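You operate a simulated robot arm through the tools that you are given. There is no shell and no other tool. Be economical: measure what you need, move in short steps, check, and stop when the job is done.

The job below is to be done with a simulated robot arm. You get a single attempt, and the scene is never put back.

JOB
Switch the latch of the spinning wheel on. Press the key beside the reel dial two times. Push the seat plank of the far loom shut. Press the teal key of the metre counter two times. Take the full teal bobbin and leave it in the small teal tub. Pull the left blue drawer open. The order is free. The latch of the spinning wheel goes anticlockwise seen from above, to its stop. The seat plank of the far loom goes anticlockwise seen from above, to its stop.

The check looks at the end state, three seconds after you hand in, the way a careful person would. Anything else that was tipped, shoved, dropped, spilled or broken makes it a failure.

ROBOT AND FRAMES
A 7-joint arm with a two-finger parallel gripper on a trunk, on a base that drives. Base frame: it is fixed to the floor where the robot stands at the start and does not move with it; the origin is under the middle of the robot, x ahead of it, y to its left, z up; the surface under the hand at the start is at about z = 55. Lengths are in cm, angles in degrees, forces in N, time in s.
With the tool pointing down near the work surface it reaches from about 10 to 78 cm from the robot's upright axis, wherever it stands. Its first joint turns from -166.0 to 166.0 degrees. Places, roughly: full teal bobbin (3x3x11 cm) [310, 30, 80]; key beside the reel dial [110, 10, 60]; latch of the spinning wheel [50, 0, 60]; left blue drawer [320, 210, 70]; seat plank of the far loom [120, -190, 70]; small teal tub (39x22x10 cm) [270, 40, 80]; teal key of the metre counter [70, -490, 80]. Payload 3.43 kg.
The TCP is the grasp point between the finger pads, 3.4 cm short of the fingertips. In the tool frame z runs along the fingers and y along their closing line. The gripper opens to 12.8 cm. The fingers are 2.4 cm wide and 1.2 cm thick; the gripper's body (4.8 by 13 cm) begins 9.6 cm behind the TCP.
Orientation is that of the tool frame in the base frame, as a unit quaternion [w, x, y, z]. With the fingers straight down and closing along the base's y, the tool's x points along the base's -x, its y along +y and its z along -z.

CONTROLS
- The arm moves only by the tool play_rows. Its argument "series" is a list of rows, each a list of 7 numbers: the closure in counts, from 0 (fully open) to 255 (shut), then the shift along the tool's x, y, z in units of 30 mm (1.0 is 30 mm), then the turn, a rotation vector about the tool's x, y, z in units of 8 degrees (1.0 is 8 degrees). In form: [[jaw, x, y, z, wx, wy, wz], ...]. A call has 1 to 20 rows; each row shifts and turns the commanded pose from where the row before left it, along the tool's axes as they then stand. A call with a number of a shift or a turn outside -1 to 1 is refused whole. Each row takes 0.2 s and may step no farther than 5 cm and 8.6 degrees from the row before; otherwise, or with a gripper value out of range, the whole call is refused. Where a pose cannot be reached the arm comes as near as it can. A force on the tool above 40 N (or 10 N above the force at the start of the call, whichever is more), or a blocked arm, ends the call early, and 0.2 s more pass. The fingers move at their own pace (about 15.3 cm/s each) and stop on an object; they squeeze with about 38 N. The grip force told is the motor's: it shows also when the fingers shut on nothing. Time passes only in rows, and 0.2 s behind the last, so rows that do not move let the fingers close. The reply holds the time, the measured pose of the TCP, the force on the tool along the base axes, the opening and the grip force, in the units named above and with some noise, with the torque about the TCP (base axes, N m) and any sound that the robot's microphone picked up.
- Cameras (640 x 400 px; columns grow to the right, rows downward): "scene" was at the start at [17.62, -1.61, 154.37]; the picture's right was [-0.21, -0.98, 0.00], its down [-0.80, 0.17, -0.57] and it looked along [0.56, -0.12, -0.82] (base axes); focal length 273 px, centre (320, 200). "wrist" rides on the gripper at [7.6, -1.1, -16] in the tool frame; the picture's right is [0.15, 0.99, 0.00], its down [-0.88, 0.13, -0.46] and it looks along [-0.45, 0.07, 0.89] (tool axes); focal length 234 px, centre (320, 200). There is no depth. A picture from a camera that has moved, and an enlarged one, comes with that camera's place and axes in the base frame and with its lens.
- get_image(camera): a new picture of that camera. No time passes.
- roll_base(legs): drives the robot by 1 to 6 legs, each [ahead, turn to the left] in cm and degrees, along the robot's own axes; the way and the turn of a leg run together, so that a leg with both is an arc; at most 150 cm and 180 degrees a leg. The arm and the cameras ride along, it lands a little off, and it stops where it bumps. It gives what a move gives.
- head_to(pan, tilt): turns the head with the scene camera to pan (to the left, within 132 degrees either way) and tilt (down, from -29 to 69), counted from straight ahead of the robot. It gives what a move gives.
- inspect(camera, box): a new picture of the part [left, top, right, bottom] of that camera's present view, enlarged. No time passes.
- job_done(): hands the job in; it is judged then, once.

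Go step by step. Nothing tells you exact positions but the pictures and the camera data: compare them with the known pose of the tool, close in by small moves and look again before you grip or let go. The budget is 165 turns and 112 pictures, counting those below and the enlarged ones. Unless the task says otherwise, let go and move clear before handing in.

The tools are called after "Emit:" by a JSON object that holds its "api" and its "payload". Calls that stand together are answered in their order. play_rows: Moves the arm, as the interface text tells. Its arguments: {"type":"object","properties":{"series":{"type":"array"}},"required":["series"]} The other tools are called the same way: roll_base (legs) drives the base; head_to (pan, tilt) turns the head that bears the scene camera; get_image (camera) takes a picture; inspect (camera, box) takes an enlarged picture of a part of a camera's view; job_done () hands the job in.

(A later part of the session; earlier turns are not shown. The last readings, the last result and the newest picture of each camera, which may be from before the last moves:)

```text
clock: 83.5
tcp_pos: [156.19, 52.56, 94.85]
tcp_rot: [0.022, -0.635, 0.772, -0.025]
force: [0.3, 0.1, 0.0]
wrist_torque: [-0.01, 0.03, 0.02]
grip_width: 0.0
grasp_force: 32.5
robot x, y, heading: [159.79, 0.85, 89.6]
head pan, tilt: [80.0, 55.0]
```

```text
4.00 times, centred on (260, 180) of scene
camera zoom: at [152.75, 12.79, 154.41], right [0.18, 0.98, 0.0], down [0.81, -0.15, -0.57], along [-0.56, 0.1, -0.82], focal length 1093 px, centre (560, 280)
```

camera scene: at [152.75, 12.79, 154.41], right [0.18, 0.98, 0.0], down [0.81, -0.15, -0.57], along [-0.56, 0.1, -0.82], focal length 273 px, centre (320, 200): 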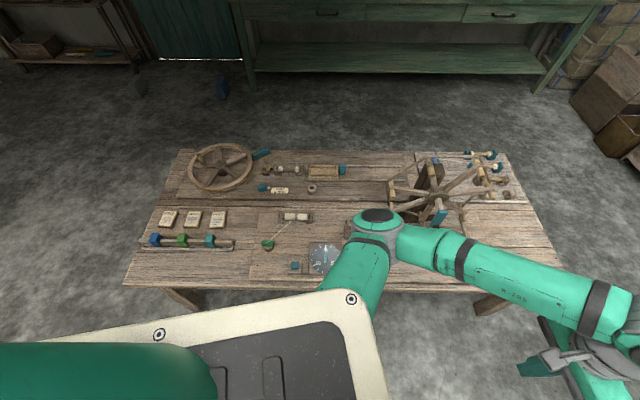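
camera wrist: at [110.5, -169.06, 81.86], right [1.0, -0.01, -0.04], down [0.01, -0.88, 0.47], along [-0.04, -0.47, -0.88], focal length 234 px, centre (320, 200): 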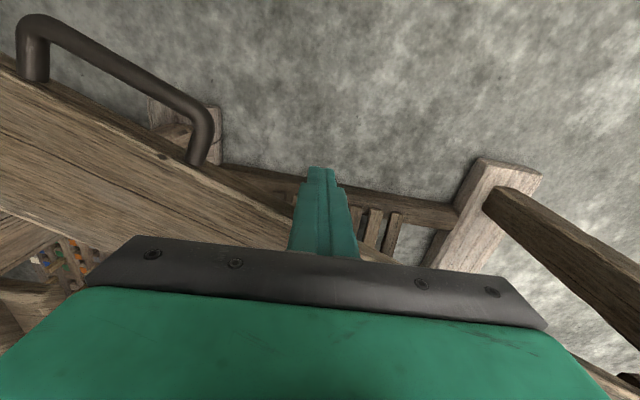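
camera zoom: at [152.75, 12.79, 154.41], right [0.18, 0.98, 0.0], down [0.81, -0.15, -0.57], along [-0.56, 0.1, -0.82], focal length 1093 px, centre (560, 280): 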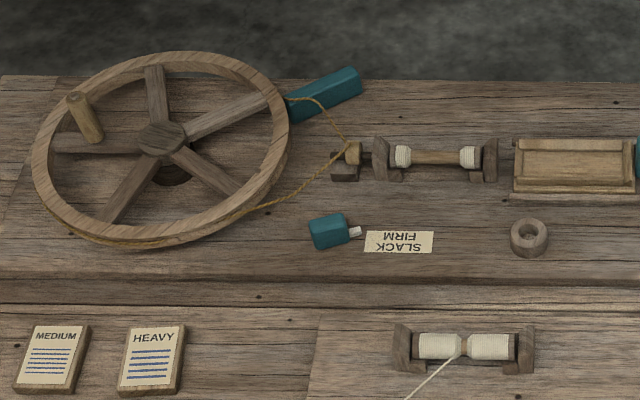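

The latch still rests against the rim. The key is at (114.1, 10.5) with its top at about z = 60, so I'll move the closed hand above it.

Emit:
{"api": "play_rows", "payload": {"series": [[255, 0.868, 0.583, 0, 0, 0, 0], [255, 0.868, 0.583, 0, 0, 0, 0], [255, 0.868, 0.583, 0, 0, 0, 0], [255, 0.868, 0.583, 0, 0, 0, 0], [255, 0.868, 0.583, 0, 0, 0, 0], [255, 0.868, 0.583, 0, 0, 0, 0], [255, 0.868, 0.583, 0, 0, 0, 0], [255, 0.868, 0.583, 0, 0, 0, 0], [255, 0.868, 0.583, 0, 0, 0, 0], [255, 0.868, 0.583, 0, 0, 0, 0], [255, 0.868, 0.583, 0, 0, 0, 0], [255, 0.868, 0.583, 0, 0, 0, 0], [255, 0.868, 0.583, 0, 0, 0, 0], [255, 0.868, 0.583, 0, 0, 0, 0], [255, 0.868, 0.583, 0, 0, 0, 0], [255, 0.868, 0.583, 0, 0, 0, 0], [255, 0.868, 0.583, 0, 0, 0, 0], [255, 0.868, 0.583, 0, 0, 0, 0], [255, 0.868, 0.583, 0, 0, 0, 0]]}}

Emit:
{"api": "get_image", "payload": {"camera": "wrist"}}

```text
clock: 87.5
tcp_pos: [114.24, 10.42, 92.47]
tcp_rot: [0.023, -0.634, 0.772, -0.024]
force: [0.0, 0.2, 0.5]
wrist_torque: [-0.03, 0.01, -0.01]
grip_width: 0.01
grasp_force: 33.2
robot x, y, heading: [160.08, 1.15, 89.8]
head pan, tilt: [80.0, 55.0]
```

```text
74 pictures are left
camera wrist: at [112.75, 2.85, 108.41], right [-1.0, 0.05, -0.07], down [0.01, 0.89, 0.45], along [0.08, 0.45, -0.89], focal length 234 px, centre (320, 200)
```

wrist: 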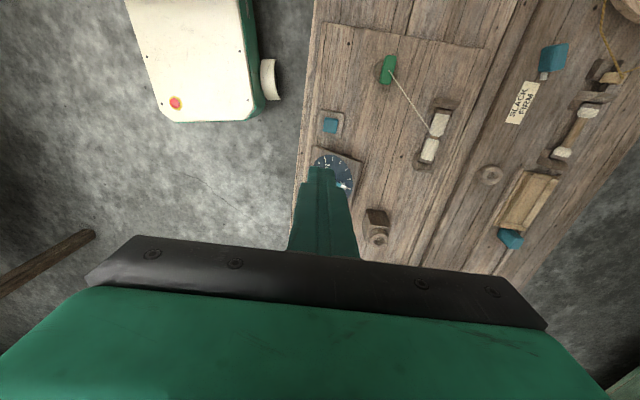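

The wrist view agrees that the key is at (114.3, 10.6). I'll straighten the small tool tilt and go down to just above it.

Emit:
{"api": "play_rows", "payload": {"series": [[255, 0, 0, 0, -0.46, 0.09, 0], [255, 0, 0, 1, 0, 0, 0], [255, 0, 0, 1, 0, 0, 0], [255, 0, 0, 1, 0, 0, 0], [255, 0, 0, 1, 0, 0, 0], [255, 0, 0, 1, 0, 0, 0], [255, 0, 0, 1, 0, 0, 0], [255, 0, 0, 1, 0, 0, 0], [255, 0, 0, 1, 0, 0, 0], [255, 0, 0, 0, 0, 0, 0]]}}

Emit:
{"api": "inspect", "payload": {"camera": "scene", "box": [220, 180, 380, 290]}}

Emit:
{"api": "get_image", "payload": {"camera": "wrist"}}

```text
clock: 89.7
tcp_pos: [114.37, 10.09, 68.49]
tcp_rot: [-0.003, -0.636, 0.772, -0.003]
force: [-0.5, 0.4, 0.8]
wrist_torque: [-0.01, -0.01, 0.02]
grip_width: 0.01
grasp_force: 32.9
robot x, y, heading: [159.7, 1.06, 89.6]
head pan, tilt: [80.0, 55.0]
```

```text
3.64 times, centred on (300, 235) of scene
camera zoom: at [152.75, 12.77, 154.41], right [0.18, 0.98, 0.0], down [0.81, -0.15, -0.57], along [-0.56, 0.1, -0.82], focal length 994 px, centre (393, 73)
```

zoom: 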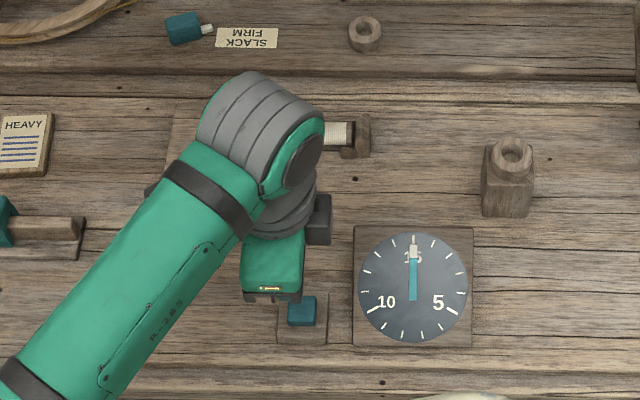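

```text
72 pictures are left
camera wrist: at [113.92, 2.45, 84.47], right [-1.0, 0.05, 0.0], down [0.04, 0.89, 0.45], along [0.02, 0.45, -0.89], focal length 234 px, centre (320, 200)
```

wrist: 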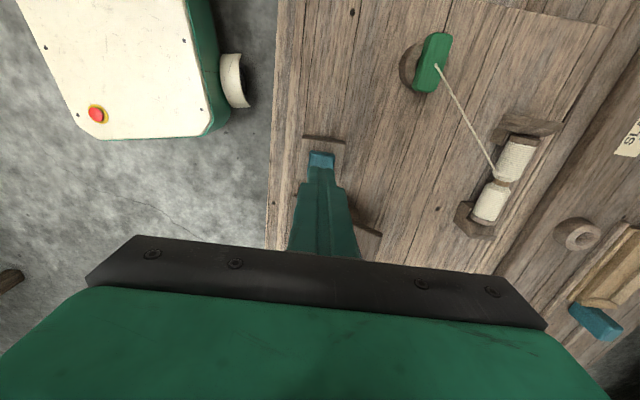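

The fingertips are centred over the key. I'll press it slowly, once, listening for a click.

Emit:
{"api": "play_rows", "payload": {"series": [[255, 0, 0.1, 1, 0, 0, 0], [255, 0, 0, 0.4, 0, 0, 0], [255, 0, 0, 0.15, 0, 0, 0], [255, 0, 0, 0.1, 0, 0, 0], [255, 0, 0, 0.1, 0, 0, 0]]}}

```text
clock: 90.8
tcp_pos: [114.11, 10.22, 63.22]
tcp_rot: [-0.003, -0.635, 0.772, -0.003]
force: [1.6, -1.1, 4.1]
wrist_torque: [0.0, -0.01, 0.0]
grip_width: 0.0
grasp_force: 33.1
robot x, y, heading: [159.57, 0.79, 89.6]
head pan, tilt: [80.0, 55.0]
heard: click
```

It clicked. I'll lift off and check the dial.

Emit:
{"api": "play_rows", "payload": {"series": [[255, 0, 0, -0.5, 0, 0, 0], [255, 0, 0, -0.5, 0, 0, 0], [255, 0, 0, 0, 0, 0, 0]]}}

Emit:
{"api": "inspect", "payload": {"camera": "scene", "box": [260, 220, 360, 290]}}

```text
clock: 91.7
tcp_pos: [114.05, 10.35, 66.11]
tcp_rot: [-0.004, -0.635, 0.772, -0.004]
force: [-0.6, -0.8, -0.1]
wrist_torque: [0.01, 0.01, 0.02]
grip_width: 0.01
grasp_force: 32.9
robot x, y, heading: [159.63, 1.27, 89.7]
head pan, tilt: [80.0, 55.0]
```

```text
5.71 times, centred on (310, 255) of scene
camera zoom: at [152.75, 12.77, 154.41], right [0.18, 0.98, 0.0], down [0.81, -0.15, -0.57], along [-0.56, 0.1, -0.82], focal length 1561 px, centre (377, -114)
```

zoom: 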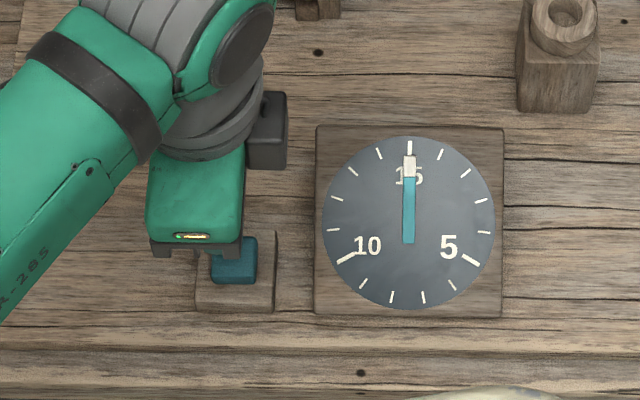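

The needle hasn't moved, but the click was clear. I'll press a second time in the same way.

Emit:
{"api": "play_rows", "payload": {"series": [[255, 0, 0, 0.5, 0, 0, 0], [255, 0, 0, 0.2, 0, 0, 0], [255, 0, 0, 0.1, 0, 0, 0], [255, 0, 0, 0.1, 0, 0, 0], [255, 0, 0, 0.1, 0, 0, 0]]}}

Emit:
{"api": "inspect", "payload": {"camera": "scene", "box": [260, 220, 360, 290]}}

```text
clock: 92.8
tcp_pos: [114.0, 10.21, 63.18]
tcp_rot: [-0.004, -0.636, 0.772, -0.003]
force: [-1.3, 0.1, 6.0]
wrist_torque: [0.04, 0.04, -0.03]
grip_width: 0.01
grasp_force: 33.3
robot x, y, heading: [159.63, 1.33, 89.7]
head pan, tilt: [80.0, 55.0]
heard: click
```

```text
5.71 times, centred on (310, 255) of scene
camera zoom: at [152.76, 12.77, 154.41], right [0.18, 0.98, 0.0], down [0.81, -0.15, -0.57], along [-0.56, 0.1, -0.82], focal length 1561 px, centre (377, -114)
```

zoom: 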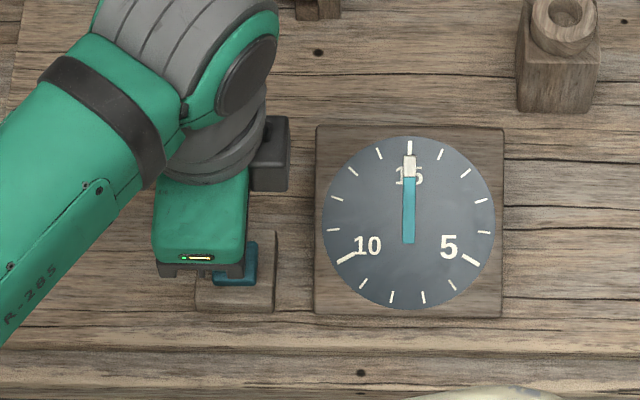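

Two clicks mean two presses. I'll raise the hand, turn to face the next table and look at it.

Emit:
{"api": "play_rows", "payload": {"series": [[255, 0, 0, -1, 0, 0, 0], [255, 0, 0, -1, 0, 0, 0], [255, 0, 0, -1, 0, 0, 0], [255, 0, 0, -1, 0, 0, 0], [255, 0, 0, -1, 0, 0, 0], [255, 0, 0, -1, 0, 0, 0], [255, 0, 0, -1, 0, 0, 0], [255, 0, 0, -1, 0, 0, 0], [255, 0, 0, -1, 0, 0, 0], [255, 0, 0, -1, 0, 0, 0], [255, 0, 0, -1, 0, 0, 0]]}}

Emit:
{"api": "roll_base", "payload": {"legs": [[0, -90]]}}

Emit:
{"api": "head_to", "payload": {"pan": 15, "tilt": 32}}

Emit:
{"api": "get_image", "payload": {"camera": "scene"}}

```text
clock: 95.2
tcp_pos: [113.78, 10.38, 96.39]
tcp_rot: [-0.004, -0.635, 0.772, -0.003]
force: [0.0, 0.2, -0.5]
wrist_torque: [-0.02, 0.0, 0.0]
grip_width: 0.0
grasp_force: 33.1
robot x, y, heading: [160.3, 0.96, 89.7]
head pan, tilt: [80.0, 55.0]
```

```text
clock: 98.5
tcp_pos: [143.65, 45.18, 96.39]
tcp_rot: [-0.004, -0.186, 0.983, -0.002]
force: [-0.2, -0.7, -0.2]
wrist_torque: [0.03, -0.05, 0.01]
grip_width: 0.03
grasp_force: 32.8
robot x, y, heading: [160.04, 1.67, 43.8]
head pan, tilt: [80.0, 55.0]
stopped in leg 1: the robot was blocked; the commanded pose is now the measured one
```

```text
clock: 99.9
tcp_pos: [143.57, 45.05, 96.29]
tcp_rot: [-0.003, -0.186, 0.982, -0.001]
force: [0.2, -1.1, 0.1]
wrist_torque: [0.0, -0.03, 0.0]
grip_width: 0.0
grasp_force: 33.2
robot x, y, heading: [160.21, 1.63, 43.9]
head pan, tilt: [15.0, 32.0]
```

```text
69 pictures are left
camera scene: at [172.59, 16.44, 157.7], right [0.85, -0.52, 0.0], down [-0.28, -0.45, -0.85], along [0.44, 0.72, -0.53], focal length 273 px, centre (320, 200)
```

scene: 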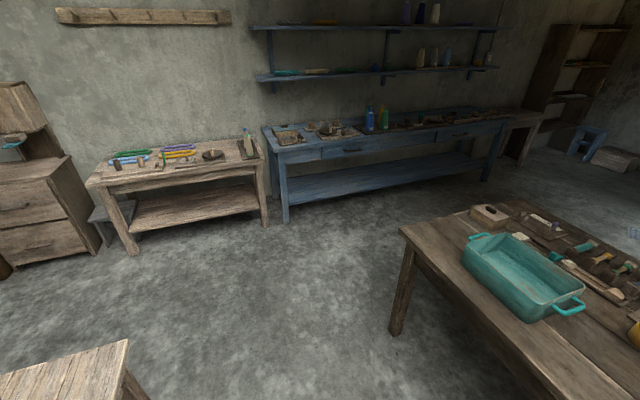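

The turn was blocked partway, at heading 44. I need to see what it touched before moving again.

Emit:
{"api": "head_to", "payload": {"pan": 100, "tilt": 55}}

Emit:
{"api": "get_image", "payload": {"camera": "scene"}}

Emit:
{"api": "get_image", "payload": {"camera": "wrist"}}

```text
clock: 101.5
tcp_pos: [143.48, 45.09, 96.34]
tcp_rot: [-0.003, -0.186, 0.982, -0.002]
force: [-0.6, -0.5, 0.0]
wrist_torque: [-0.01, 0.02, 0.03]
grip_width: 0.0
grasp_force: 33.0
robot x, y, heading: [160.2, 1.66, 43.8]
head pan, tilt: [100.0, 55.0]
```

```text
68 pictures are left
camera scene: at [162.13, 13.08, 154.41], right [0.59, 0.8, 0.0], down [0.66, -0.49, -0.57], along [-0.46, 0.34, -0.82], focal length 273 px, centre (320, 200)
```

scene: 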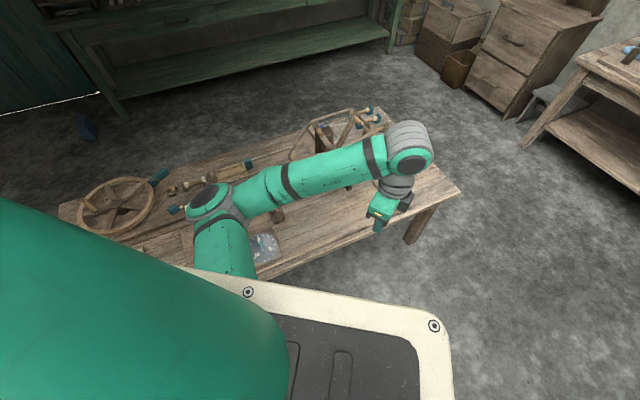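

```text
67 pictures are left
camera wrist: at [136.88, 41.3, 112.29], right [-0.5, 0.87, 0.0], down [0.77, 0.45, 0.45], along [0.39, 0.22, -0.89], focal length 234 px, centre (320, 200)
```

wrist: 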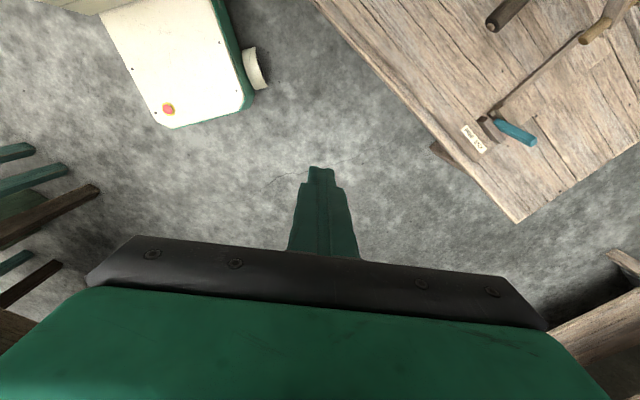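

Emit:
{"api": "inspect", "payload": {"camera": "scene", "box": [150, 90, 470, 290]}}

Emit:
{"api": "inspect", "payload": {"camera": "scene", "box": [260, 90, 420, 200]}}

```text
2.00 times, centred on (310, 190) of scene
camera zoom: at [162.13, 13.08, 154.41], right [0.59, 0.8, 0.0], down [0.66, -0.49, -0.57], along [-0.46, 0.34, -0.82], focal length 546 px, centre (340, 220)
```

zoom: 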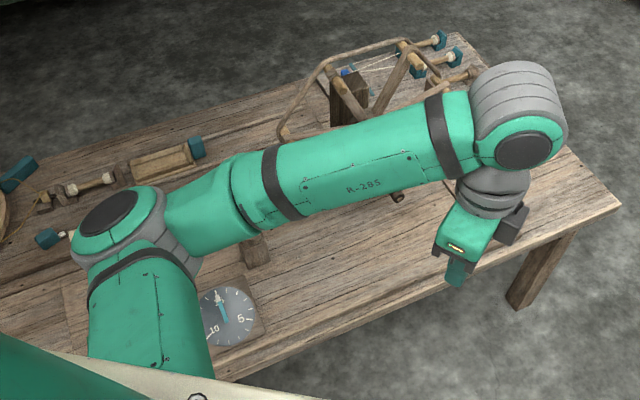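

```text
3.64 times, centred on (340, 145) of scene
camera zoom: at [162.13, 13.08, 154.41], right [0.59, 0.8, 0.0], down [0.66, -0.49, -0.57], along [-0.46, 0.34, -0.82], focal length 994 px, centre (247, 400)
```

zoom: 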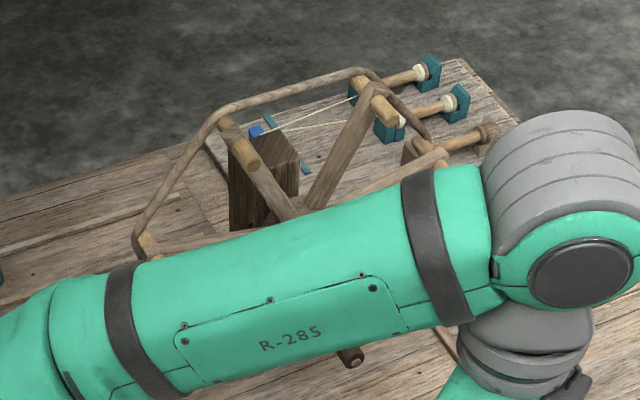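

The forearm swept into the reel, which looks intact. I'll turn back the way I came, fold the hand to the robot's front, then check the reel and turn again.

Emit:
{"api": "roll_base", "payload": {"legs": [[0, 46]]}}

Emit:
{"api": "play_rows", "payload": {"series": [[255, -0.868, -0.583, 0, 0, 0, 0], [255, -0.868, -0.583, 0, 0, 0, 0], [255, -0.868, -0.583, 0, 0, 0, 0], [255, -0.868, -0.583, 0, 0, 0, 0], [255, -0.868, -0.583, 0, 0, 0, 0], [255, -0.868, -0.583, 0, 0, 0, 0], [255, -0.868, -0.583, 0, 0, 0, 0], [255, -0.868, -0.583, 0, 0, 0, 0], [255, -0.868, -0.583, 0, 0, 0, 0], [255, -0.868, -0.583, 0, 0, 0, 0], [255, -0.868, -0.583, 0, 0, 0, 0], [255, -0.868, -0.583, 0, 0, 0, 0], [255, -0.868, -0.583, 0, 0, 0, 0], [255, -0.868, -0.583, 0, 0, 0, 0], [255, -0.868, -0.583, 0, 0, 0, 0], [255, -0.868, -0.583, 0, 0, 0, 0], [255, -0.868, -0.583, 0, 0, 0, 0], [255, -0.868, -0.583, 0, 0, 0, 0], [255, -0.868, -0.583, 0, 0, 0, 0]]}}

Emit:
{"api": "head_to", "payload": {"pan": 72, "tilt": 50}}

Emit:
{"api": "get_image", "payload": {"camera": "scene"}}

```text
clock: 104.2
tcp_pos: [117.33, 19.87, 96.31]
tcp_rot: [-0.003, -0.554, 0.832, -0.003]
force: [-0.2, -0.7, 0.2]
wrist_torque: [0.02, 0.0, 0.0]
grip_width: 0.02
grasp_force: 32.9
robot x, y, heading: [160.35, 1.39, 89.7]
head pan, tilt: [100.0, 55.0]
```

```text
clock: 108.2
tcp_pos: [167.05, 52.45, 96.18]
tcp_rot: [-0.002, -0.555, 0.832, -0.002]
force: [0.3, 0.3, 0.8]
wrist_torque: [0.0, -0.01, 0.01]
grip_width: 0.0
grasp_force: 33.1
robot x, y, heading: [160.63, 1.75, 89.7]
head pan, tilt: [100.0, 55.0]
```

```text
clock: 109.2
tcp_pos: [167.05, 52.5, 96.11]
tcp_rot: [-0.002, -0.555, 0.832, -0.002]
force: [0.0, -0.1, 0.9]
wrist_torque: [0.0, -0.02, 0.0]
grip_width: 0.01
grasp_force: 32.8
robot x, y, heading: [160.15, 1.56, 89.6]
head pan, tilt: [72.0, 50.0]
```

```text
64 pictures are left
camera scene: at [153.11, 14.48, 155.06], right [0.31, 0.95, 0.0], down [0.73, -0.24, -0.64], along [-0.61, 0.2, -0.77], focal length 273 px, centre (320, 200)
```

scene: 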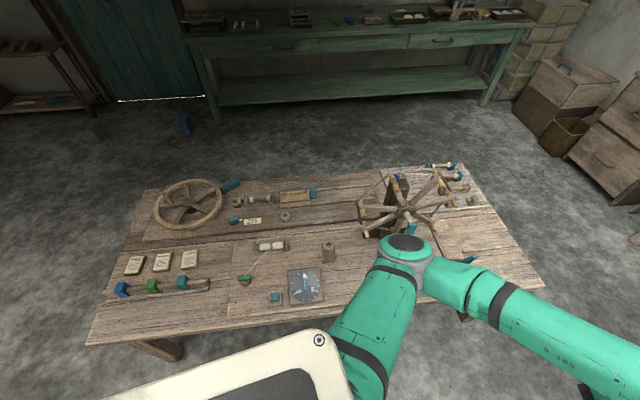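

Emit:
{"api": "inspect", "payload": {"camera": "scene", "box": [340, 150, 500, 260]}}

```text
3.64 times, centred on (420, 205) of scene
camera zoom: at [153.11, 14.48, 155.06], right [0.31, 0.95, 0.0], down [0.73, -0.24, -0.64], along [-0.61, 0.2, -0.77], focal length 994 px, centre (-44, 182)
```

zoom: 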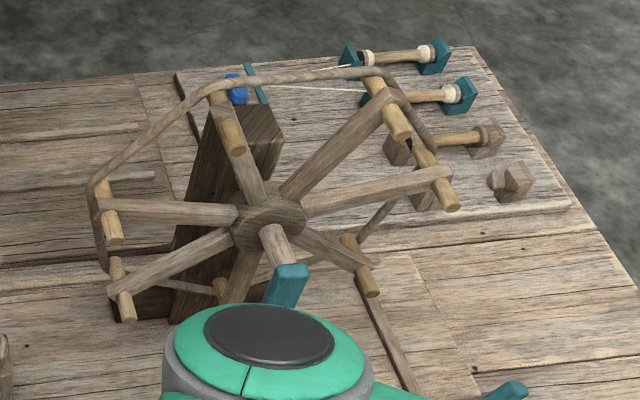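

The reel's crank is exactly where it was, so no harm was done. Now I'll turn toward the next table with the arm at the front.

Emit:
{"api": "roll_base", "payload": {"legs": [[0, -90]]}}

Emit:
{"api": "head_to", "payload": {"pan": 18, "tilt": 25}}

Emit:
{"api": "get_image", "payload": {"camera": "scene"}}

```text
clock: 112.0
tcp_pos: [201.98, 31.89, 96.02]
tcp_rot: [-0.003, -0.182, 0.983, -0.003]
force: [-0.8, 0.1, -0.1]
wrist_torque: [0.01, -0.01, 0.0]
grip_width: 0.0
grasp_force: 33.3
robot x, y, heading: [160.42, 1.74, 43.5]
head pan, tilt: [72.0, 50.0]
stopped in leg 1: the robot was blocked; the commanded pose is now the measured one
```

```text
clock: 113.3
tcp_pos: [202.03, 31.71, 95.93]
tcp_rot: [-0.004, -0.181, 0.983, -0.002]
force: [1.0, 0.8, -0.2]
wrist_torque: [0.0, 0.01, 0.01]
grip_width: 0.0
grasp_force: 33.1
robot x, y, heading: [160.51, 1.42, 43.4]
head pan, tilt: [18.0, 25.0]
```

```text
62 pictures are left
camera scene: at [172.46, 16.96, 158.8], right [0.88, -0.48, 0.0], down [-0.2, -0.37, -0.91], along [0.43, 0.8, -0.42], focal length 273 px, centre (320, 200)
```

scene: 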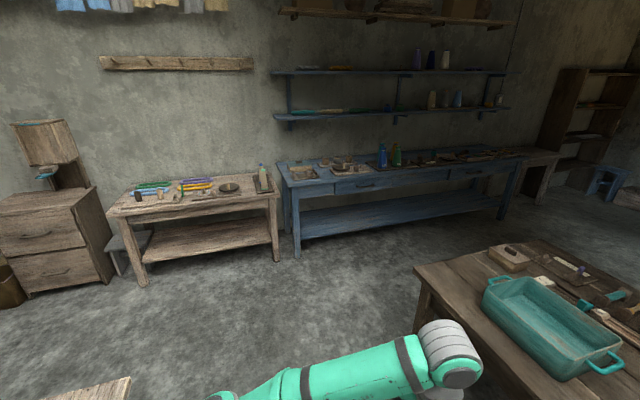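

It stopped at the same heading, so this time it's the base's rear-left corner touching the bench. I'll drive forward a bit and then turn.

Emit:
{"api": "roll_base", "payload": {"legs": [[25, 0], [0, -43.5]]}}

Emit:
{"api": "head_to", "payload": {"pan": 8, "tilt": 30}}

Emit:
{"api": "get_image", "payload": {"camera": "scene"}}

```text
clock: 117.3
tcp_pos: [229.24, 12.45, 96.0]
tcp_rot: [-0.004, 0.19, 0.982, -0.001]
force: [0.0, -0.4, 0.4]
wrist_torque: [-0.01, 0.04, -0.03]
grip_width: 0.0
grasp_force: 32.9
robot x, y, heading: [178.51, 19.09, 0.3]
head pan, tilt: [18.0, 25.0]
```

```text
clock: 118.0
tcp_pos: [229.37, 12.59, 96.05]
tcp_rot: [-0.004, 0.191, 0.982, 0.0]
force: [0.0, -0.9, 0.1]
wrist_torque: [-0.03, 0.0, 0.02]
grip_width: 0.01
grasp_force: 32.8
robot x, y, heading: [178.28, 19.05, 0.5]
head pan, tilt: [8.0, 30.0]
```

```text
61 pictures are left
camera scene: at [197.9, 20.18, 158.01], right [0.15, -0.99, 0.0], down [-0.49, -0.07, -0.87], along [0.86, 0.13, -0.5], focal length 273 px, centre (320, 200)
```

scene: 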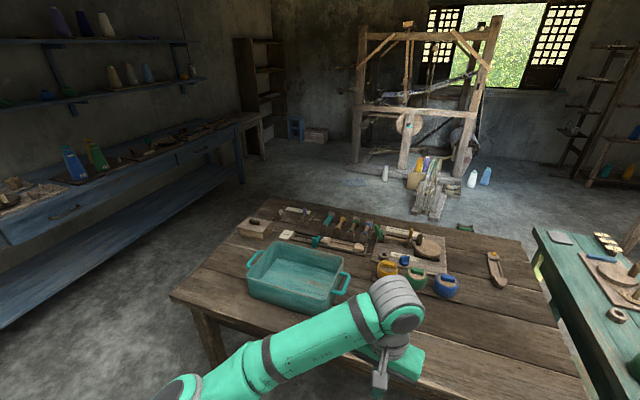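

Emit:
{"api": "inspect", "payload": {"camera": "scene", "box": [230, 190, 480, 320]}}

```text
2.56 times, centred on (355, 255) of scene
camera zoom: at [197.9, 20.18, 158.01], right [0.15, -0.99, 0.0], down [-0.49, -0.07, -0.87], along [0.86, 0.13, -0.5], focal length 700 px, centre (230, 59)
```

zoom: 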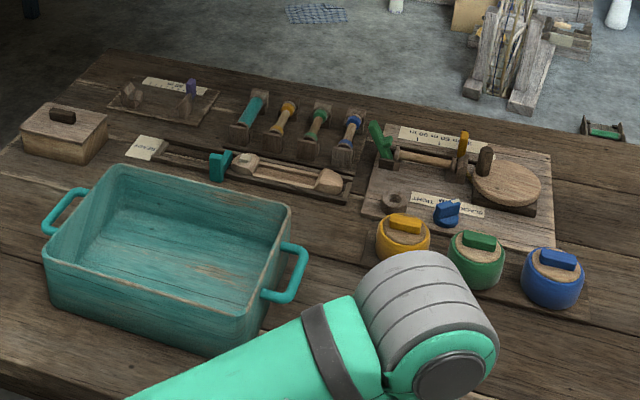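

The bobbin rack is at about (313, 33) and the tub at about (277, 43). The bobbin can't be reached from this side, so I'll drive round the left end of the table to the far side.

Emit:
{"api": "roll_base", "payload": {"legs": [[0, 90], [121, 0], [0, -100], [140, 0]]}}

Emit:
{"api": "head_to", "payload": {"pan": 0, "tilt": 35}}

Emit:
{"api": "get_image", "payload": {"camera": "scene"}}

```text
clock: 139.6
tcp_pos: [369.86, 96.24, 96.09]
tcp_rot: [-0.005, 0.292, 0.956, -0.001]
force: [0.4, 0.4, -0.5]
wrist_torque: [-0.02, 0.01, -0.01]
grip_width: 0.0
grasp_force: 32.7
robot x, y, heading: [321.11, 113.23, -11.8]
head pan, tilt: [8.0, 30.0]
```

```text
clock: 140.3
tcp_pos: [369.89, 96.13, 95.96]
tcp_rot: [-0.005, 0.293, 0.956, 0.0]
force: [-0.2, -0.1, 0.6]
wrist_torque: [-0.01, -0.01, -0.01]
grip_width: 0.01
grasp_force: 33.0
robot x, y, heading: [321.15, 113.28, -11.7]
head pan, tilt: [0.0, 35.0]
```

```text
59 pictures are left
camera scene: at [340.4, 109.02, 157.23], right [-0.2, -0.98, 0.0], down [-0.56, 0.11, -0.82], along [0.8, -0.16, -0.57], focal length 273 px, centre (320, 200)
```

scene: 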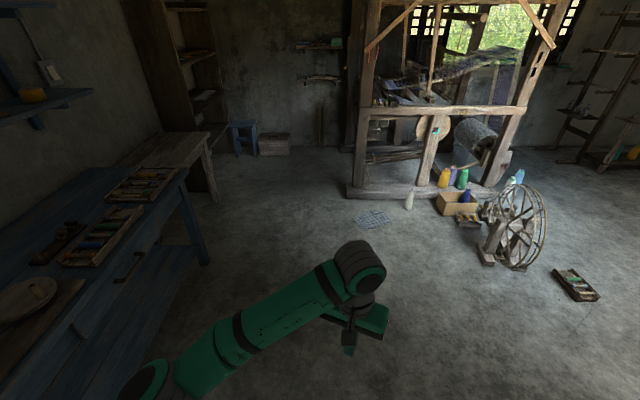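

The way ahead is clear. I'll go on past the far-left corner and down the far side of the table.

Emit:
{"api": "roll_base", "payload": {"legs": [[57, 0], [0, -78], [66, 0]]}}

Emit:
{"api": "head_to", "payload": {"pan": -80, "tilt": 50}}

Emit:
{"api": "get_image", "payload": {"camera": "scene"}}

```text
clock: 150.7
tcp_pos: [372.67, -16.16, 96.1]
tcp_rot: [-0.004, 0.829, 0.559, 0.003]
force: [-0.6, 0.1, 0.9]
wrist_torque: [0.0, 0.0, 0.02]
grip_width: 0.0
grasp_force: 32.9
robot x, y, heading: [378.63, 34.4, -89.6]
head pan, tilt: [0.0, 35.0]
```

```text
clock: 152.2
tcp_pos: [372.84, -16.22, 95.98]
tcp_rot: [-0.004, 0.83, 0.558, 0.003]
force: [0.4, 0.4, 0.5]
wrist_torque: [0.0, 0.02, -0.02]
grip_width: 0.0
grasp_force: 32.6
robot x, y, heading: [379.0, 34.64, -89.6]
head pan, tilt: [-80.0, 50.0]
```

```text
58 pictures are left
camera scene: at [371.76, 22.7, 155.06], right [-0.18, 0.98, 0.0], down [0.75, 0.14, -0.64], along [-0.63, -0.12, -0.77], focal length 273 px, centre (320, 200)
```

scene: 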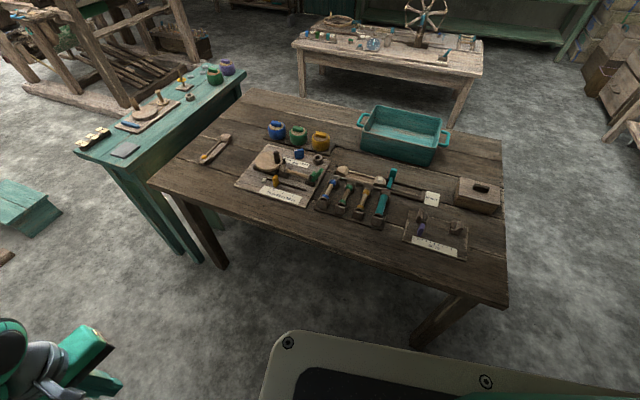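

Emit:
{"api": "inspect", "payload": {"camera": "scene", "box": [300, 140, 420, 230]}}

Emit:
{"api": "inspect", "payload": {"camera": "scene", "box": [230, 90, 510, 265]}}

```text
4.44 times, centred on (360, 185) of scene
camera zoom: at [371.76, 22.7, 155.06], right [-0.18, 0.98, 0.0], down [0.75, 0.14, -0.64], along [-0.63, -0.12, -0.77], focal length 1214 px, centre (142, 267)
```

zoom: 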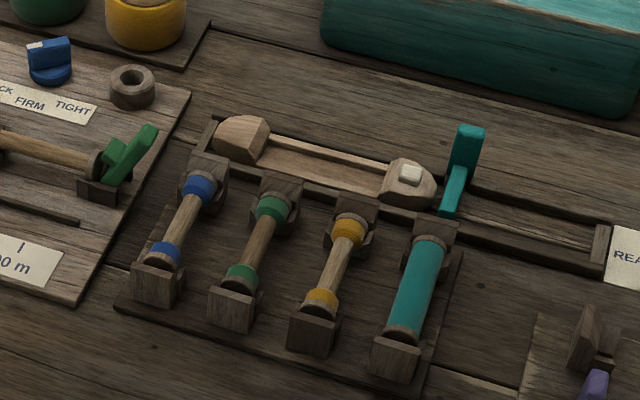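

```text
2.29 times, centred on (370, 178) of scene
camera zoom: at [371.76, 22.7, 155.06], right [-0.18, 0.98, 0.0], down [0.75, 0.14, -0.64], along [-0.63, -0.12, -0.77], focal length 625 px, centre (206, 251)
```

zoom: 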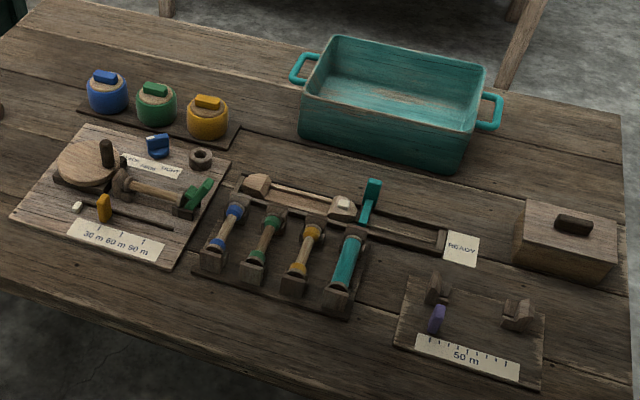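

The full teal bobbin lies in its cradle, centred at about (309, 33, 81), with its axis near the base x direction. I'll swing the hand over it, turning the gripper to close across the axis.

Emit:
{"api": "play_rows", "payload": {"series": [[255, 0.256, -0.922, 0, 0, 0, 0.3415], [255, 0.212, -0.933, 0, 0, 0, 0.3415], [255, 0.168, -0.942, 0, 0, 0, 0.3415], [255, 0.1225, -0.949, 0, 0, 0, 0.3415], [255, 0.0767, -0.9535, 0, 0, 0, 0.3415], [255, 0.0317, -0.956, 0, 0, 0, 0.3415], [255, -0.0134, -0.9565, 0, 0, 0, 0.3415], [255, -0.06, -0.9547, 0, 0, 0, 0.3415], [255, -0.105, -0.951, 0, 0, 0, 0.3415], [255, -0.15, -0.945, 0, 0, 0, 0.3415], [255, -0.1956, -0.936, 0, 0, 0, 0.3415], [255, -0.2395, -0.926, 0, 0, 0, 0.3415], [255, -0.283, -0.914, 0, 0, 0, 0.3415], [255, -0.327, -0.899, 0, 0, 0, 0.3415]]}}

Emit:
{"api": "play_rows", "payload": {"series": [[155, -0.369, -0.8825, 0, 0, 0, 0.3415], [155, -0.41, -0.864, 0, 0, 0, 0.3415], [155, -0.452, -0.843, 0, 0, 0, 0.3415], [155, -0.491, -0.821, 0, 0, 0, 0.3415], [155, -0.529, -0.797, 0, 0, 0, 0.3415], [155, -0.568, -0.77, 0, 0, 0, 0.3415], [155, -0.603, -0.742, 0, 0, 0, 0.3415], [155, -0.638, -0.713, 0, 0, 0, 0.3415], [155, -0.672, -0.681, 0, 0, 0, 0.3415], [155, -0.703, -0.649, 0, 0, 0, 0.3415], [155, -0.733, -0.615, 0, 0, 0, 0.3415], [155, -0.762, -0.578, 0, 0, 0, 0.3415], [155, -0.788, -0.542, 0, 0, 0, 0.3415], [155, -0.813, -0.504, 0, 0, 0, 0.3415]]}}

Emit:
{"api": "get_image", "payload": {"camera": "wrist"}}

```text
clock: 155.2
tcp_pos: [341.13, 8.11, 96.06]
tcp_rot: [-0.005, 0.967, 0.257, 0.002]
force: [0.5, 0.1, 0.0]
wrist_torque: [0.03, 0.0, -0.01]
grip_width: 0.0
grasp_force: 33.1
robot x, y, heading: [379.17, 34.56, -89.6]
head pan, tilt: [-80.0, 50.0]
```

```text
clock: 158.2
tcp_pos: [309.07, 32.59, 96.6]
tcp_rot: [-0.005, 0.997, -0.075, 0.0]
force: [0.4, -0.4, 1.5]
wrist_torque: [0.06, 0.02, -0.01]
grip_width: 5.02
grasp_force: 0.1
robot x, y, heading: [379.24, 35.07, -89.7]
head pan, tilt: [-80.0, 50.0]
```

```text
55 pictures are left
camera wrist: at [316.65, 32.28, 112.47], right [0.0, -1.0, -0.01], down [-0.89, 0.0, 0.45], along [-0.45, 0.01, -0.89], focal length 234 px, centre (320, 200)
```

wrist: 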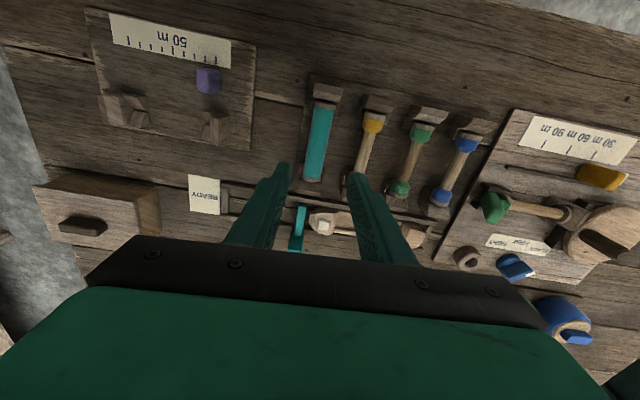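

The wrist view confirms the bobbin's middle at (309.3, 32.9) and the gripper is aligned. I'll go most of the way down and check.

Emit:
{"api": "play_rows", "payload": {"series": [[155, 0.03, -0.1, 0.8, 0, 0, 0], [155, 0, 0, 1, 0, 0, 0], [155, 0, 0, 1, 0, 0, 0], [155, 0, 0, 0.8, 0, 0, 0], [155, 0, 0, 0, 0, 0, 0]]}}

Emit:
{"api": "get_image", "payload": {"camera": "wrist"}}

Emit:
{"api": "inspect", "payload": {"camera": "scene", "box": [300, 130, 420, 220]}}

```text
clock: 159.4
tcp_pos: [309.11, 33.17, 85.58]
tcp_rot: [-0.005, 0.997, -0.075, 0.0]
force: [0.1, -0.2, -0.2]
wrist_torque: [0.0, 0.0, 0.03]
grip_width: 5.02
grasp_force: 0.1
robot x, y, heading: [379.41, 34.87, -89.6]
head pan, tilt: [-80.0, 50.0]
```

```text
54 pictures are left
camera wrist: at [316.75, 32.9, 101.32], right [0.0, -1.0, -0.01], down [-0.89, 0.0, 0.46], along [-0.46, 0.01, -0.89], focal length 234 px, centre (320, 200)
```

wrist: 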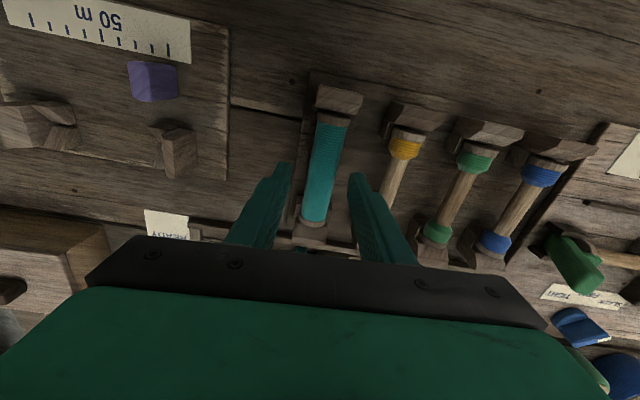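

```text
4.44 times, centred on (360, 175) of scene
camera zoom: at [371.73, 22.71, 155.06], right [-0.18, 0.98, 0.0], down [0.75, 0.14, -0.64], along [-0.63, -0.12, -0.77], focal length 1214 px, centre (142, 311)
```

zoom: 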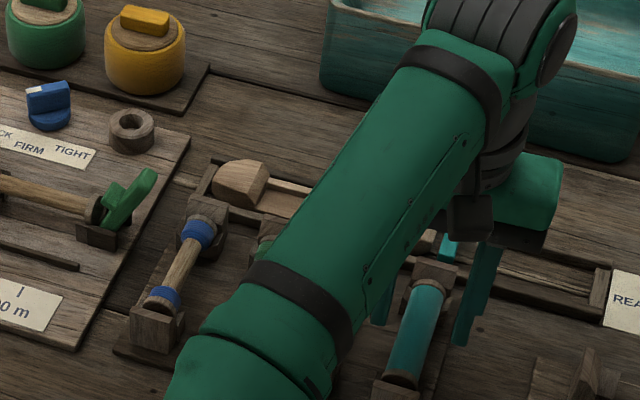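

The fingers straddle the bobbin evenly. I'll lower the last 4 cm and close.

Emit:
{"api": "play_rows", "payload": {"series": [[155, 0, 0.1, 0.5, 0, 0, 0], [155, 0, 0, 0.5, 0, 0, 0], [155, 0, 0, 0.35, 0, 0, 0], [255, 0, 0, 0, 0, 0, 0], [255, 0, 0, 0, 0, 0, 0], [255, 0, 0, 0, 0, 0, 0]]}}

Emit:
{"api": "get_image", "payload": {"camera": "wrist"}}

```text
clock: 160.3
tcp_pos: [308.95, 32.67, 82.18]
tcp_rot: [-0.003, 0.997, -0.074, -0.003]
force: [-0.4, 1.1, 8.5]
wrist_torque: [-0.1, -0.07, 0.07]
grip_width: 1.83
grasp_force: 37.1
robot x, y, heading: [379.36, 34.68, -89.7]
head pan, tilt: [-80.0, 50.0]
stopped in row 4: the force on the tool passed its limit at 50 N (the readings are from after the stop); the commanded pose is now the measured one
```

```text
52 pictures are left
camera wrist: at [316.62, 32.56, 97.98], right [0.0, -1.0, -0.01], down [-0.89, 0.0, 0.46], along [-0.46, 0.01, -0.89], focal length 234 px, centre (320, 200)
```

wrist: 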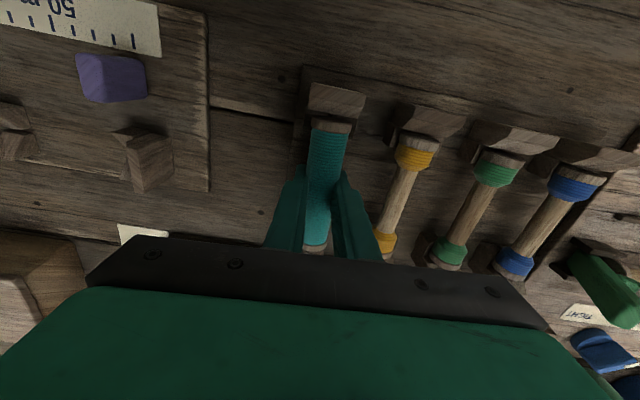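

The fingers pinched only the top of the bobbin, so it lies lower than I estimated. I'll reopen, go lower in small steps, and close again.

Emit:
{"api": "play_rows", "payload": {"series": [[155, 0, 0, -0.3, 0, 0, 0], [155, 0, 0, 0, 0, 0, 0], [155, 0, 0, 0.3, 0, 0, 0], [155, 0, 0, 0.3, 0, 0, 0], [155, 0, 0, 0.3, 0, 0, 0], [155, 0, 0, 0.2, 0, 0, 0], [155, 0, 0, 0.1, 0, 0, 0]]}}

Emit:
{"api": "get_image", "payload": {"camera": "wrist"}}

```text
clock: 161.2
tcp_pos: [309.04, 32.67, 82.11]
tcp_rot: [-0.002, 0.997, -0.072, -0.001]
force: [11.1, 2.1, 13.0]
wrist_torque: [-0.41, -0.48, 0.32]
grip_width: 4.89
grasp_force: 0.1
robot x, y, heading: [379.47, 34.59, -89.7]
head pan, tilt: [-80.0, 50.0]
stopped in row 4: the force on the tool passed its limit at 54 N (the readings are from after the stop); the commanded pose is now the measured one
```

```text
51 pictures are left
camera wrist: at [316.64, 32.51, 97.98], right [0.0, -1.0, 0.0], down [-0.89, 0.0, 0.46], along [-0.46, 0.0, -0.89], focal length 234 px, centre (320, 200)
```

wrist: 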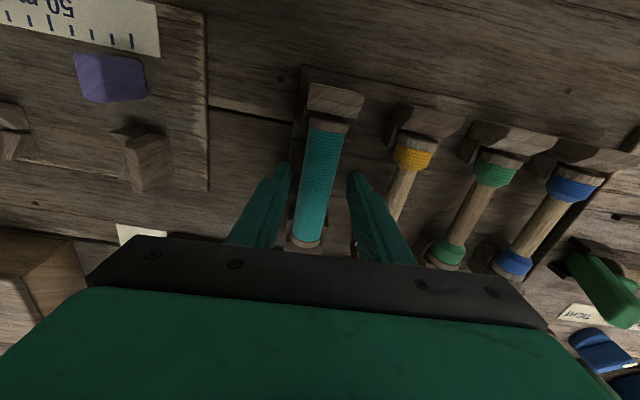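

A finger seems to touch the rack's base plate at about z = 78.5. I'll raise slightly and close gradually so the contact is gentle.

Emit:
{"api": "play_rows", "payload": {"series": [[155, 0, 0, -0.25, 0, 0, 0], [170, 0, 0, 0, 0, 0, 0], [180, 0, 0, 0, 0, 0, 0], [190, 0, 0, 0, 0, 0, 0], [198, 0, 0, 0, 0, 0, 0], [204, 0, 0, 0, 0, 0, 0], [210, 0, 0, 0, 0, 0, 0]]}}

Emit:
{"api": "inspect", "payload": {"camera": "wrist", "box": [220, 70, 460, 270]}}

Emit:
{"api": "inspect", "payload": {"camera": "scene", "box": [340, 150, 430, 220]}}

```text
clock: 162.8
tcp_pos: [308.96, 32.75, 82.85]
tcp_rot: [-0.001, 0.997, -0.075, -0.001]
force: [-0.1, 2.7, 1.5]
wrist_torque: [0.08, 0.03, -0.03]
grip_width: 2.43
grasp_force: 1.6
robot x, y, heading: [379.01, 34.71, -89.5]
head pan, tilt: [-80.0, 50.0]
```

```text
2.00 times, centred on (340, 170) of wrist
camera zoom: at [316.59, 32.58, 98.69], right [0.0, -1.0, 0.0], down [-0.89, 0.0, 0.46], along [-0.46, 0.0, -0.89], focal length 468 px, centre (280, 260)
```

zoom: 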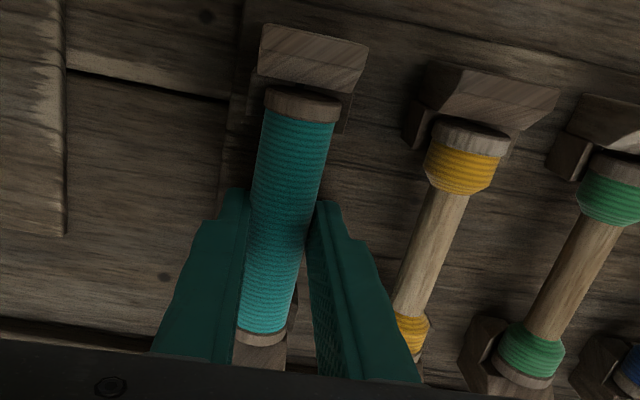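

```text
5.71 times, centred on (385, 185) of scene
camera zoom: at [371.74, 22.72, 155.06], right [-0.18, 0.98, 0.0], down [0.75, 0.14, -0.64], along [-0.63, -0.12, -0.77], focal length 1561 px, centre (-51, 286)
```

zoom: 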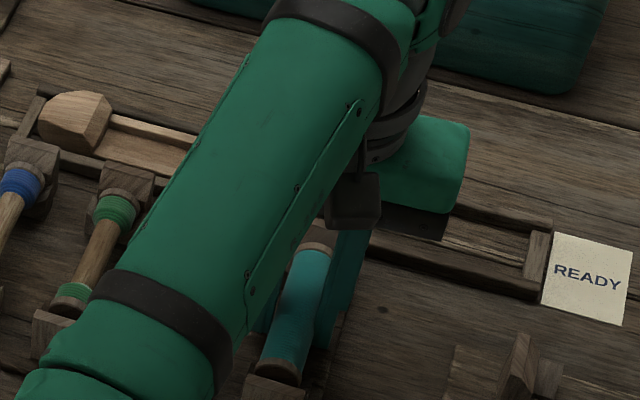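

Contact is even at about a 2.4 cm width, so the bobbin is simply thinner than I assumed. I'll close fully.

Emit:
{"api": "play_rows", "payload": {"series": [[220, 0, 0, 0, 0, 0, 0], [235, 0, 0, 0, 0, 0, 0], [255, 0, 0, 0, 0, 0, 0], [255, 0, 0, 0, 0, 0, 0]]}}

Emit:
{"api": "inspect", "payload": {"camera": "wrist", "box": [220, 70, 460, 270]}}

```text
clock: 163.8
tcp_pos: [308.99, 32.77, 82.88]
tcp_rot: [-0.002, 0.997, -0.074, -0.002]
force: [2.2, 11.2, 11.4]
wrist_torque: [0.33, 0.47, -0.51]
grip_width: 1.9
grasp_force: 38.3
robot x, y, heading: [379.09, 35.18, -89.5]
head pan, tilt: [-80.0, 50.0]
```

```text
2.00 times, centred on (340, 170) of wrist
camera zoom: at [316.61, 32.61, 98.74], right [0.0, -1.0, 0.0], down [-0.89, 0.0, 0.46], along [-0.46, 0.01, -0.89], focal length 468 px, centre (280, 260)
```

zoom: 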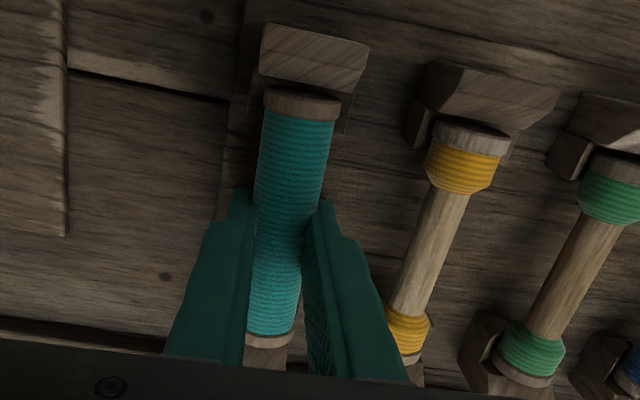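

It's gripped at 1.9 cm with full force. I'll lift a little and check that the bobbin comes along.

Emit:
{"api": "play_rows", "payload": {"series": [[255, 0, 0, -0.2, 0, 0, 0], [255, 0, 0, -0.3, 0, 0, 0], [255, 0, 0, -0.5, 0, 0, 0], [255, 0, 0, -0.7, 0, 0, 0], [255, 0, 0, 0, 0, 0, 0]]}}

Emit:
{"api": "get_image", "payload": {"camera": "wrist"}}

```text
clock: 165.0
tcp_pos: [309.03, 32.5, 87.82]
tcp_rot: [-0.002, 0.997, -0.074, -0.002]
force: [0.5, 0.6, -0.7]
wrist_torque: [0.0, -0.04, 0.03]
grip_width: 1.88
grasp_force: 38.0
robot x, y, heading: [379.22, 34.42, -89.7]
head pan, tilt: [-80.0, 50.0]
```

```text
47 pictures are left
camera wrist: at [316.68, 32.45, 103.74], right [0.0, -1.0, 0.0], down [-0.89, 0.0, 0.46], along [-0.46, 0.0, -0.89], focal length 234 px, centre (320, 200)
```

wrist: 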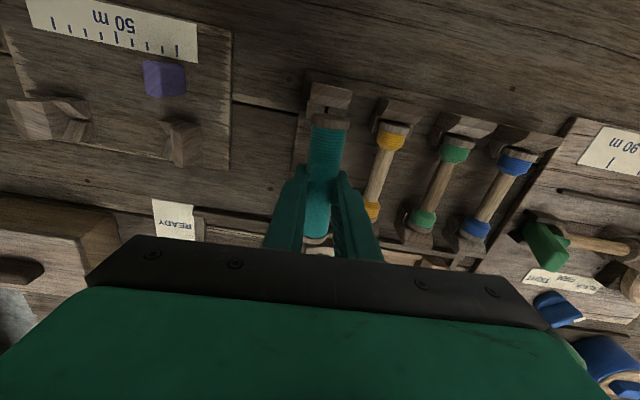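

The bobbin is held. I'll raise it, keep the arm on the robot's right side, and back round to the left end of the table, where the tub comes within reach.

Emit:
{"api": "play_rows", "payload": {"series": [[255, 0, 0, -1, 0, 0, 0], [255, 0, 0, -1, 0, 0, 0], [255, 0.4, 0, -1, 0, 0, 0], [255, 0.5, 0, -1, 0, 0, 0], [255, 0.5, 0, -1, 0, 0, 0], [255, 0.5, 0, -0.5, 0, 0, 0]]}}

Emit:
{"api": "roll_base", "payload": {"legs": [[-70, 0], [0, 78], [-70, 0]]}}

Emit:
{"api": "head_to", "payload": {"pan": -85, "tilt": 50}}

Emit:
{"api": "get_image", "payload": {"camera": "scene"}}

```text
clock: 166.4
tcp_pos: [314.87, 31.65, 104.41]
tcp_rot: [-0.003, 0.997, -0.073, -0.001]
force: [-0.3, 1.9, -0.9]
wrist_torque: [-0.06, -0.03, 0.02]
grip_width: 1.89
grasp_force: 38.8
robot x, y, heading: [379.42, 34.96, -89.6]
head pan, tilt: [-80.0, 50.0]
```

```text
clock: 177.5
tcp_pos: [299.05, 55.83, 104.36]
tcp_rot: [0.0, 0.822, 0.57, -0.002]
force: [-0.6, 0.2, -0.4]
wrist_torque: [-0.02, 0.03, -0.02]
grip_width: 1.91
grasp_force: 38.1
robot x, y, heading: [309.32, 118.95, -11.7]
head pan, tilt: [-80.0, 50.0]
```

```text
clock: 178.2
tcp_pos: [298.89, 55.89, 104.28]
tcp_rot: [0.0, 0.822, 0.57, -0.003]
force: [-0.6, 0.2, -0.8]
wrist_torque: [0.01, 0.03, 0.0]
grip_width: 1.89
grasp_force: 37.7
robot x, y, heading: [309.35, 119.33, -11.6]
head pan, tilt: [-85.0, 50.0]
```

```text
46 pictures are left
camera scene: at [318.83, 109.53, 155.06], right [-0.99, 0.12, 0.0], down [0.09, 0.76, -0.64], along [-0.07, -0.64, -0.77], focal length 273 px, centre (320, 200)
```

scene: 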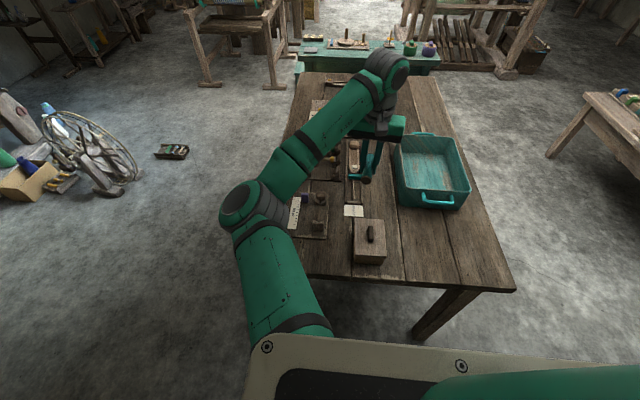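

The tub spans roughly (254–285, 23–55). I'll back up about 33 cm so its near half is within reach.

Emit:
{"api": "roll_base", "payload": {"legs": [[0, 9.6], [-33, 0]]}}

Emit:
{"api": "get_image", "payload": {"camera": "wrist"}}

Emit:
{"api": "get_image", "payload": {"camera": "scene"}}

```text
clock: 181.1
tcp_pos: [277.55, 56.11, 104.38]
tcp_rot: [0.0, 0.771, 0.636, -0.002]
force: [0.7, 0.8, -0.3]
wrist_torque: [-0.02, 0.01, -0.02]
grip_width: 1.89
grasp_force: 38.0
robot x, y, heading: [277.49, 120.6, -2.1]
head pan, tilt: [-85.0, 50.0]
```

```text
45 pictures are left
camera wrist: at [277.79, 63.69, 120.26], right [1.0, -0.04, 0.0], down [-0.04, -0.89, 0.46], along [-0.02, -0.46, -0.89], focal length 234 px, centre (320, 200)
```

wrist: 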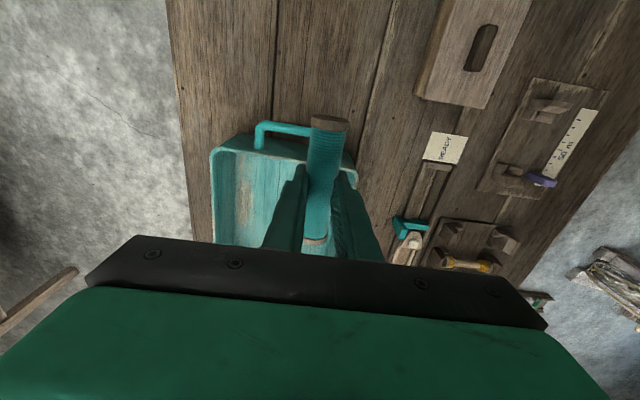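

```text
44 pictures are left
camera scene: at [288.09, 112.32, 155.06], right [-1.0, -0.05, 0.0], down [-0.04, 0.77, -0.64], along [0.03, -0.64, -0.77], focal length 273 px, centre (320, 200)
```

scene: 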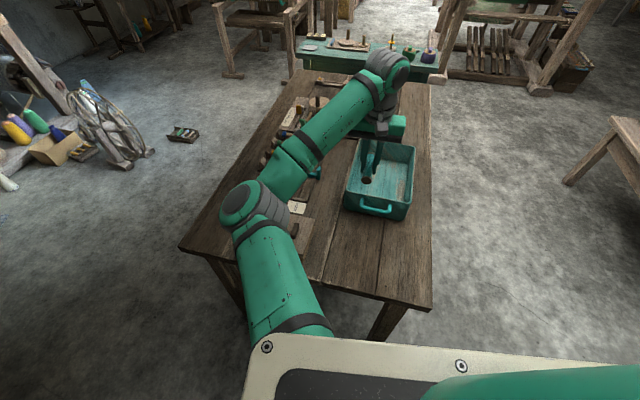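

The tub's near rim runs from (261, 54.7) to (283, 52.8). I'll move over (270.5, 45.5) inside it and lower toward the floor.

Emit:
{"api": "play_rows", "payload": {"series": [[255, -0.975, -0.405, 0, 0, 0, 0], [255, -0.975, -0.405, 0, 0, 0, 0], [255, -0.975, -0.405, 0, 0, 0, 0], [255, -0.975, -0.405, 0, 0, 0, 0], [255, 0, 0, 1, 0, 0, 0], [255, 0, 0, 1, 0, 0, 0], [255, 0, 0, 1, 0, 0, 0], [255, 0, 0, 1, 0, 0, 0], [255, 0, 0, 0, 0, 0, 0]]}}

Emit:
{"api": "inspect", "payload": {"camera": "scene", "box": [320, 100, 440, 230]}}

Emit:
{"api": "get_image", "payload": {"camera": "wrist"}}

```text
clock: 183.1
tcp_pos: [270.42, 45.53, 92.61]
tcp_rot: [0.0, 0.771, 0.637, -0.002]
force: [-0.9, -0.6, 0.2]
wrist_torque: [-0.02, 0.01, 0.01]
grip_width: 1.9
grasp_force: 38.7
robot x, y, heading: [277.19, 120.65, -1.5]
head pan, tilt: [-85.0, 50.0]
```

```text
3.08 times, centred on (380, 165) of scene
camera zoom: at [288.09, 112.32, 155.06], right [-1.0, -0.05, 0.0], down [-0.04, 0.77, -0.64], along [0.03, -0.64, -0.77], focal length 841 px, centre (135, 308)
```

zoom: 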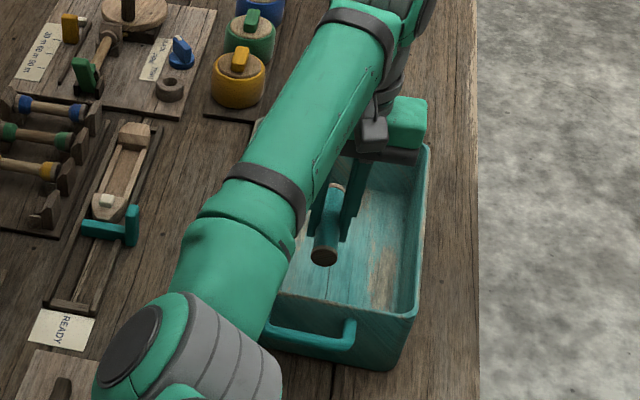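

```text
42 pictures are left
camera wrist: at [270.85, 53.2, 108.38], right [1.0, -0.04, 0.0], down [-0.04, -0.89, 0.46], along [-0.02, -0.46, -0.89], focal length 234 px, centre (320, 200)
```

wrist: 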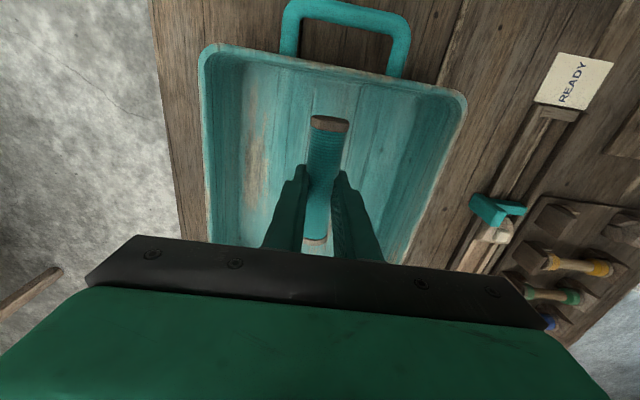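

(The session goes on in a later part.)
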